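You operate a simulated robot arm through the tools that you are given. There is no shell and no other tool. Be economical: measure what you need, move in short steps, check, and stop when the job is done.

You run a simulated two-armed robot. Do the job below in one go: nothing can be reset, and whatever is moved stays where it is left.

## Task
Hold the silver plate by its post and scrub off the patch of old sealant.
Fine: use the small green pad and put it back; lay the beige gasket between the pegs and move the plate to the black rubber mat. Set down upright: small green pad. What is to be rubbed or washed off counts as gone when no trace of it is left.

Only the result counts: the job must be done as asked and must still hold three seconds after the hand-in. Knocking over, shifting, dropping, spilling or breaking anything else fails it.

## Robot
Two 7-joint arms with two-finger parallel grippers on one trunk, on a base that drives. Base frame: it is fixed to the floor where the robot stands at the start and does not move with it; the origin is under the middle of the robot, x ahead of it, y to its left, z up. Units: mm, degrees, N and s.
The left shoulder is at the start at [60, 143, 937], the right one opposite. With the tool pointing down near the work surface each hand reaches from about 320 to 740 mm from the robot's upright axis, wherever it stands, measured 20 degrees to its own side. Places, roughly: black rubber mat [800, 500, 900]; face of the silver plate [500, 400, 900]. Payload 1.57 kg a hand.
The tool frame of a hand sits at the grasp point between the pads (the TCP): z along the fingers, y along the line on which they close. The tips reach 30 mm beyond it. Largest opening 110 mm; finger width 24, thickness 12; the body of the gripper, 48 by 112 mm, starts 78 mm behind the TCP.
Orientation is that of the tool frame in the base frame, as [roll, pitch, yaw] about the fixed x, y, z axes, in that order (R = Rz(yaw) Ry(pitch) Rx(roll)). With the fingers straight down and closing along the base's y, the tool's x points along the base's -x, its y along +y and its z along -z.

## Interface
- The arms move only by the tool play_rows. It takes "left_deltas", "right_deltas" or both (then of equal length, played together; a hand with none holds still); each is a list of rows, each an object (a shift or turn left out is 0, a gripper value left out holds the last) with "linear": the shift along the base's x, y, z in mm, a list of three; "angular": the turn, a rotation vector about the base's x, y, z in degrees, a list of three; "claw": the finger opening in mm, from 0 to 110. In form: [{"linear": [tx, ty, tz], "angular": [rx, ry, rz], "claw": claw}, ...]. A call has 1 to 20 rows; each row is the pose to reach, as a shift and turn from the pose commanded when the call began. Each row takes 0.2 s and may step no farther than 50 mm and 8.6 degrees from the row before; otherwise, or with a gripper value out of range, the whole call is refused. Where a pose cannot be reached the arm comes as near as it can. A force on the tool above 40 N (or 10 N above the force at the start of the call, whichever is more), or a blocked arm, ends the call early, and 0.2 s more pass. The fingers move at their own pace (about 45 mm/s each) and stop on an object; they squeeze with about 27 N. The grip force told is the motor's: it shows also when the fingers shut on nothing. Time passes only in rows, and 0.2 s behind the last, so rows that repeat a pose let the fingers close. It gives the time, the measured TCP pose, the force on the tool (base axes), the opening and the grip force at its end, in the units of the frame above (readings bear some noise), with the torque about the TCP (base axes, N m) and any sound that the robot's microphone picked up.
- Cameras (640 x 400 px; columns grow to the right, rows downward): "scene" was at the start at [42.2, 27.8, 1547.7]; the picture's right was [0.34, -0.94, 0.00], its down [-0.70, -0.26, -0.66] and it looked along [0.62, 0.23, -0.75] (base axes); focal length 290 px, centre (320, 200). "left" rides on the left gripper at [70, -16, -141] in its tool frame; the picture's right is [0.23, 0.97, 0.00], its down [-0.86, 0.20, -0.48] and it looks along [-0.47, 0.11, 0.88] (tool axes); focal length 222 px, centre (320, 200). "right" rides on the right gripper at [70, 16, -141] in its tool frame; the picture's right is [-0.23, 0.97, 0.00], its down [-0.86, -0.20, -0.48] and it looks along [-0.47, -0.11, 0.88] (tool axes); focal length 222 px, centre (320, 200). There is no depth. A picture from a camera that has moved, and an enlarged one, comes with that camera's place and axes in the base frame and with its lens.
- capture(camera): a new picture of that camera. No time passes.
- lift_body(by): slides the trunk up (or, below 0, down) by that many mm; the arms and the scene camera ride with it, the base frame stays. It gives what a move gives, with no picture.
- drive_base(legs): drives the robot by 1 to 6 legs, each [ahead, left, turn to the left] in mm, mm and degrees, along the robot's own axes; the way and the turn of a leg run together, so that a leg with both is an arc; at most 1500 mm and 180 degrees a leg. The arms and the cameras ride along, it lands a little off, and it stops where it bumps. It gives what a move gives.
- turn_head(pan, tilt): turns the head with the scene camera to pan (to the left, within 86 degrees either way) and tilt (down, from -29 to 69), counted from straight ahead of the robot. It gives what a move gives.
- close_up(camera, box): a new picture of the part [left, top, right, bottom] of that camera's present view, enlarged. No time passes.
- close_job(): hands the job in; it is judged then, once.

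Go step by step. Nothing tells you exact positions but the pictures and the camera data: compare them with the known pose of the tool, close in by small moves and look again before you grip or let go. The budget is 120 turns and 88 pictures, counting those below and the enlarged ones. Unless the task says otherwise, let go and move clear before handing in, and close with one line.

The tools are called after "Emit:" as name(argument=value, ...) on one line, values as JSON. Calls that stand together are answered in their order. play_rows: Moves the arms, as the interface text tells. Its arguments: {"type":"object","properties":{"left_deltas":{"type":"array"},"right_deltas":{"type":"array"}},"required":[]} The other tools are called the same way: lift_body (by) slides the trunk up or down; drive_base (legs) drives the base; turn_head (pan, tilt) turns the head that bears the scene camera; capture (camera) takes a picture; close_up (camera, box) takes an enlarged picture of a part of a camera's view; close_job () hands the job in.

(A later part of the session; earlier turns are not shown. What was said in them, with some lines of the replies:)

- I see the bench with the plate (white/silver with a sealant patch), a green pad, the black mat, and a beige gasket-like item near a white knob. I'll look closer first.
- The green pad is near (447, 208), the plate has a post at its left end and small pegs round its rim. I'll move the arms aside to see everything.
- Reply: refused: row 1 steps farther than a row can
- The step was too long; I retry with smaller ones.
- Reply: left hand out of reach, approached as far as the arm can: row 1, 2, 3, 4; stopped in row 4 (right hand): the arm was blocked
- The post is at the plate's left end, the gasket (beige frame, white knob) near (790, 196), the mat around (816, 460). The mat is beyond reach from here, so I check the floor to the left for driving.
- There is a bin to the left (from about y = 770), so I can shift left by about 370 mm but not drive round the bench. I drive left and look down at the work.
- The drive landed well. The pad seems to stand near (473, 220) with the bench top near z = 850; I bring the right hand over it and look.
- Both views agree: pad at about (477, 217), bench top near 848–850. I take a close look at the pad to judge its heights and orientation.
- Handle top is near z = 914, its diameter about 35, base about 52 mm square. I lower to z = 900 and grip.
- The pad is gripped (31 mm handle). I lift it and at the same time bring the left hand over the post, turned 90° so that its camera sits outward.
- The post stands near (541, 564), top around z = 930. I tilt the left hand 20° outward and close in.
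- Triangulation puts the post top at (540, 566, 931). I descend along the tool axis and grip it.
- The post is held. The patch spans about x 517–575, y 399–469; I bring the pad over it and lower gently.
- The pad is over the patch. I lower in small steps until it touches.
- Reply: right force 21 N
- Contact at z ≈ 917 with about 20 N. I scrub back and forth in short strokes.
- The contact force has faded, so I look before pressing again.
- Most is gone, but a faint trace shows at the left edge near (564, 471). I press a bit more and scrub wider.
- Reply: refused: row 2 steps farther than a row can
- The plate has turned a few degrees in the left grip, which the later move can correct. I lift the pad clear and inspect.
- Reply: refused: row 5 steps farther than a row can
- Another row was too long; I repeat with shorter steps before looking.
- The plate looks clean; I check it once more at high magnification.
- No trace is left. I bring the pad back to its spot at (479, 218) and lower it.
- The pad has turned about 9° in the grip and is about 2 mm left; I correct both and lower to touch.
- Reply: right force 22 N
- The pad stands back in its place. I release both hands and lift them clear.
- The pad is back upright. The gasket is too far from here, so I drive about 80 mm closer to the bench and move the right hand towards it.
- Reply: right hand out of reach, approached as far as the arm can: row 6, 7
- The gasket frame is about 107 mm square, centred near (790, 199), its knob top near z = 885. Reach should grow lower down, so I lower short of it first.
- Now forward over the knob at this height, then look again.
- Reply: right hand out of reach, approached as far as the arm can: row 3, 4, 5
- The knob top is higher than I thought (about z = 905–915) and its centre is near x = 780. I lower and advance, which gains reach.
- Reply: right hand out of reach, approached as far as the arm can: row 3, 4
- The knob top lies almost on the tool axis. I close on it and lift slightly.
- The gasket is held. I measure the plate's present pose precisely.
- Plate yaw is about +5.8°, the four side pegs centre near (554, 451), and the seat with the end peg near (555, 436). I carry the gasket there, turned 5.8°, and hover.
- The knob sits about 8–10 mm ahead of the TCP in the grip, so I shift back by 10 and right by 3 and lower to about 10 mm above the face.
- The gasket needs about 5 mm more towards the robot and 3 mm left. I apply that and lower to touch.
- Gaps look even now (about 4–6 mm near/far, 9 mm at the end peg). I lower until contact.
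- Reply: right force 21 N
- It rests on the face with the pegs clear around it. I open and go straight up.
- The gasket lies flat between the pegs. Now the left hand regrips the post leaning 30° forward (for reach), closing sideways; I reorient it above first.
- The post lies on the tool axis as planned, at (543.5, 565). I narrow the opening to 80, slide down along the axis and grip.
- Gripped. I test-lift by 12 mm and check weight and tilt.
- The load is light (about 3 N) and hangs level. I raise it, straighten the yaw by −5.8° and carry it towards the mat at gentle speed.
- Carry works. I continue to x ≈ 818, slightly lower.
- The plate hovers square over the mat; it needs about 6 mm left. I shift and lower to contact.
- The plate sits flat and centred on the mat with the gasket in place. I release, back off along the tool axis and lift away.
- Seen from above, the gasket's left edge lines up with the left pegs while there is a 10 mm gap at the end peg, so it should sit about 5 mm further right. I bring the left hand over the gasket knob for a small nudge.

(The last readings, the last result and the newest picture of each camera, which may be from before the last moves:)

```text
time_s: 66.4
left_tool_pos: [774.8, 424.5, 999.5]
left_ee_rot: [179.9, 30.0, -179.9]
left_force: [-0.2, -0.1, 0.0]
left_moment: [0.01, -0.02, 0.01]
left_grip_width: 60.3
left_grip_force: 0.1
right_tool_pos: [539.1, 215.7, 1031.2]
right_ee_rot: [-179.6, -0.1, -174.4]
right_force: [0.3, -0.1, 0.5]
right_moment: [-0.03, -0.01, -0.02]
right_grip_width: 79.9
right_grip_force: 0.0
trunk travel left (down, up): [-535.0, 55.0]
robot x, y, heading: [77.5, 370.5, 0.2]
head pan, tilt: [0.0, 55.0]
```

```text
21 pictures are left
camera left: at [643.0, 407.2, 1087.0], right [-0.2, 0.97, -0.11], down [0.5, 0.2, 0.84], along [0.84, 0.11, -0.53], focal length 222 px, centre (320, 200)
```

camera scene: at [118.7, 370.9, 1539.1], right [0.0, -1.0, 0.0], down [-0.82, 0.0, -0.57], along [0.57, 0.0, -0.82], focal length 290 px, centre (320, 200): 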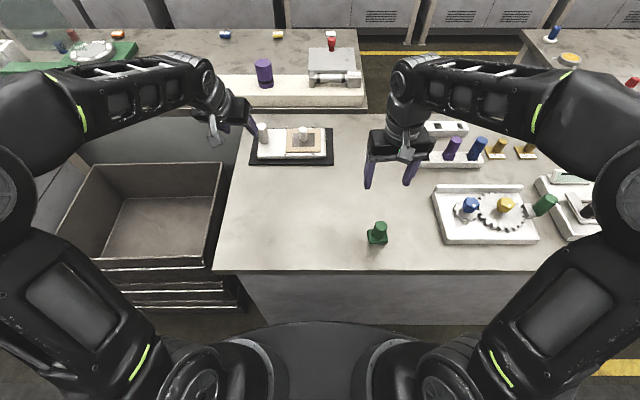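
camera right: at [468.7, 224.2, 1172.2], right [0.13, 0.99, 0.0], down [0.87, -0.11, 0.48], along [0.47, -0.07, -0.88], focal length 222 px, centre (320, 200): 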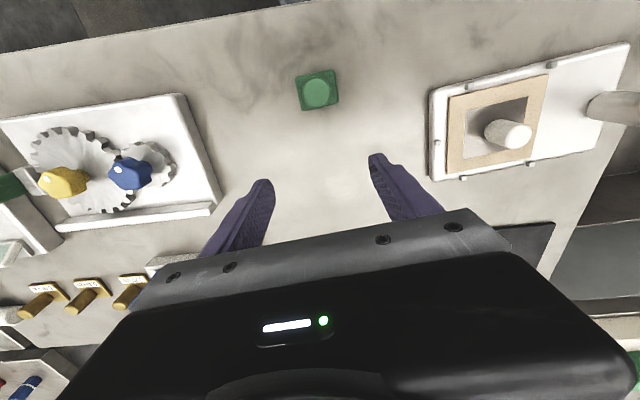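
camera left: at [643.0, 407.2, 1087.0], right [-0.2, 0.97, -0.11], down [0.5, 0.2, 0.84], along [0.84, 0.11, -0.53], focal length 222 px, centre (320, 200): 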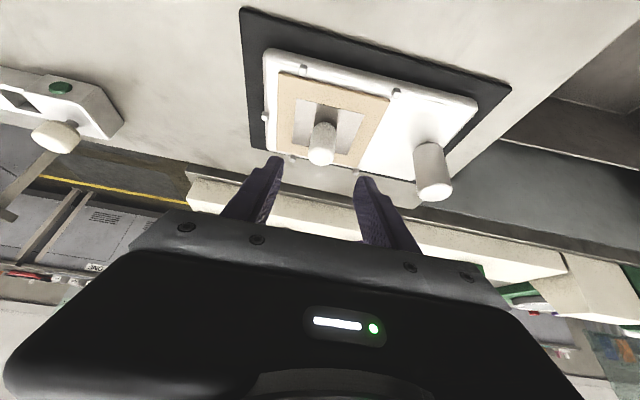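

The knob is at about (815, 424), on the tool axis. I go down, grip lightly, shift 5 mm to the right and look before letting go.

Emit:
play_rows(left_deltas=[{"linear": [13, 0, -25]}, {"linear": [27, -1, -52]}, {"linear": [42, -1, -79]}, {"linear": [42, -1, -79], "claw": 30}, {"linear": [42, -1, -79]}, {"linear": [42, -1, -79], "claw": 22}, {"linear": [42, -1, -79]}, {"linear": [42, -1, -79]}, {"linear": [42, -3, -79]}, {"linear": [42, -5, -79]}, {"linear": [42, -6, -79]}, {"linear": [42, -6, -79]}])

Emit:
close_up(camera="left", box=[200, 20, 480, 230])

Emit:
close_up(camera="scene", box=[225, 105, 345, 185])

```text
time_s: 69.0
left_tool_pos: [814.8, 419.5, 920.6]
left_ee_rot: [-179.9, 30.0, -179.8]
left_force: [-0.2, -0.5, 0.3]
left_moment: [0.0, 0.0, 0.01]
left_grip_width: 26.4
left_grip_force: 27.1
right_tool_pos: [540.0, 215.3, 1030.9]
right_ee_rot: [-179.7, 0.0, -174.3]
right_force: [0.9, -0.8, 0.2]
right_moment: [-0.01, -0.04, -0.02]
right_grip_width: 80.2
right_grip_force: 0.0
trunk travel left (down, up): [-535.0, 55.0]
robot x, y, heading: [78.0, 368.0, 0.2]
head pan, tilt: [0.0, 55.0]
```

```text
1.90 times, centred on (340, 125) of left
camera zoom: at [684.0, 402.8, 1008.2], right [-0.2, 0.97, -0.11], down [0.5, 0.2, 0.84], along [0.84, 0.11, -0.53], focal length 423 px, centre (282, 343)
```

zoom: 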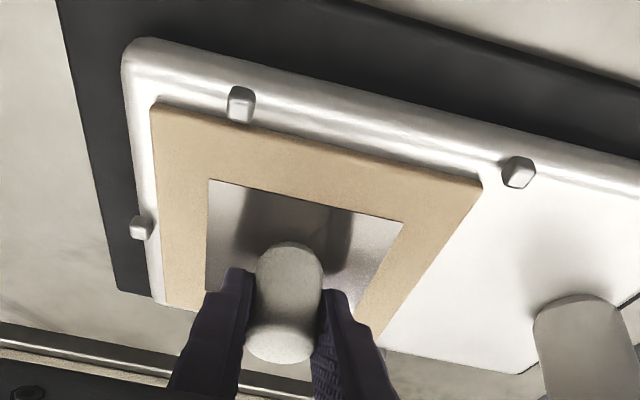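

```text
5.00 times, centred on (285, 145) of scene
camera zoom: at [119.9, 370.5, 1539.1], right [0.0, -1.0, 0.0], down [-0.82, 0.0, -0.57], along [0.57, 0.0, -0.82], focal length 1448 px, centre (495, 475)
```

zoom: 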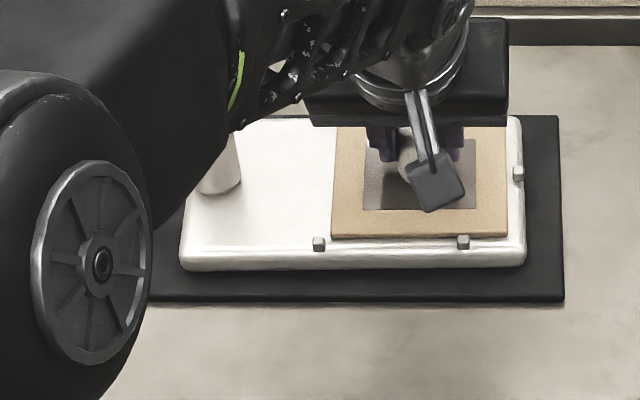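

Now the gaps are even on all sides. I release and retreat along the tool axis.

Emit:
play_rows(left_deltas=[{"linear": [0, 0, 0], "claw": 40}, {"linear": [0, 0, 0], "claw": 60}, {"linear": [0, 0, 0]}, {"linear": [0, 0, 0]}, {"linear": [-8, 0, 14]}, {"linear": [-23, 0, 40]}, {"linear": [-43, 0, 74]}, {"linear": [-63, 0, 109]}, {"linear": [-95, 15, 140]}, {"linear": [-120, 45, 150]}, {"linear": [-140, 85, 150]}, {"linear": [-155, 125, 150]}])

Emit:
close_up(camera="scene", box=[225, 105, 345, 185])

Emit:
close_up(camera="scene", box=[340, 100, 560, 260])

```text
time_s: 71.6
left_tool_pos: [658.9, 544.3, 1068.8]
left_ee_rot: [-180.0, 30.1, -180.0]
left_force: [0.5, 0.3, 0.5]
left_moment: [-0.01, 0.0, 0.0]
left_grip_width: 60.0
left_grip_force: 0.0
right_tool_pos: [539.2, 216.2, 1031.1]
right_ee_rot: [-179.7, -0.1, -174.3]
right_force: [-0.1, 0.1, -0.8]
right_moment: [-0.05, 0.02, -0.02]
right_grip_width: 79.9
right_grip_force: 0.0
trunk travel left (down, up): [-535.0, 55.0]
robot x, y, heading: [79.5, 369.9, 0.4]
head pan, tilt: [0.0, 55.0]
```

```text
5.00 times, centred on (285, 145) of scene
camera zoom: at [119.3, 371.3, 1539.1], right [0.0, -1.0, 0.0], down [-0.82, 0.0, -0.57], along [0.57, 0.0, -0.82], focal length 1448 px, centre (495, 475)
```

zoom: 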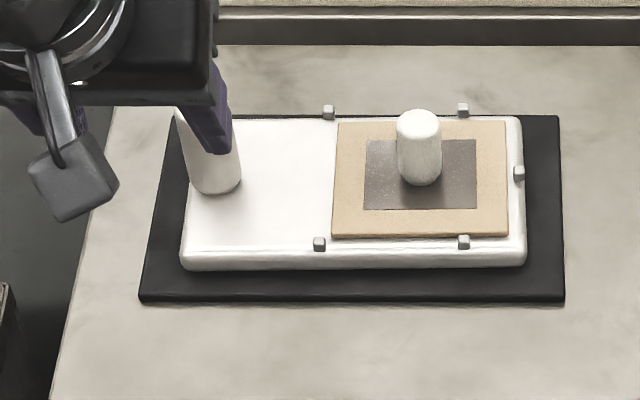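

```text
2.50 times, centred on (450, 180) of scene
camera zoom: at [119.3, 371.3, 1539.1], right [0.0, -1.0, 0.0], down [-0.82, 0.0, -0.57], along [0.57, 0.0, -0.82], focal length 724 px, centre (-5, 250)
```

zoom: 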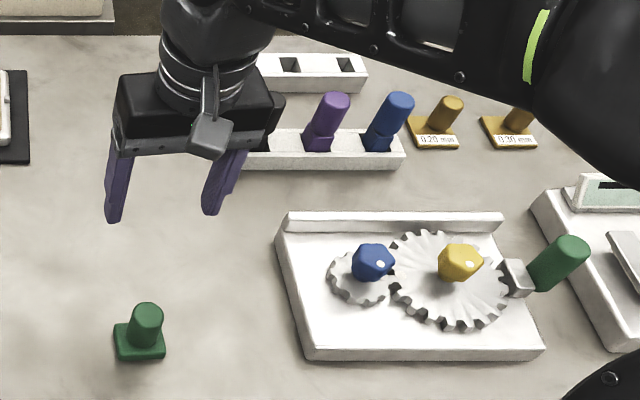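

The plate is clean on the mat with the gasket between its pegs, the green pad stands back in its place, and nothing else was moved. I hand the job in.

Emit:
close_job()

```text
The job is handed in.
```

The job is done and handed in: no trace of the sealant shows on the plate, the gasket lies between its pegs, the plate is on the black rubber mat, and the green pad is back in its place, upright.
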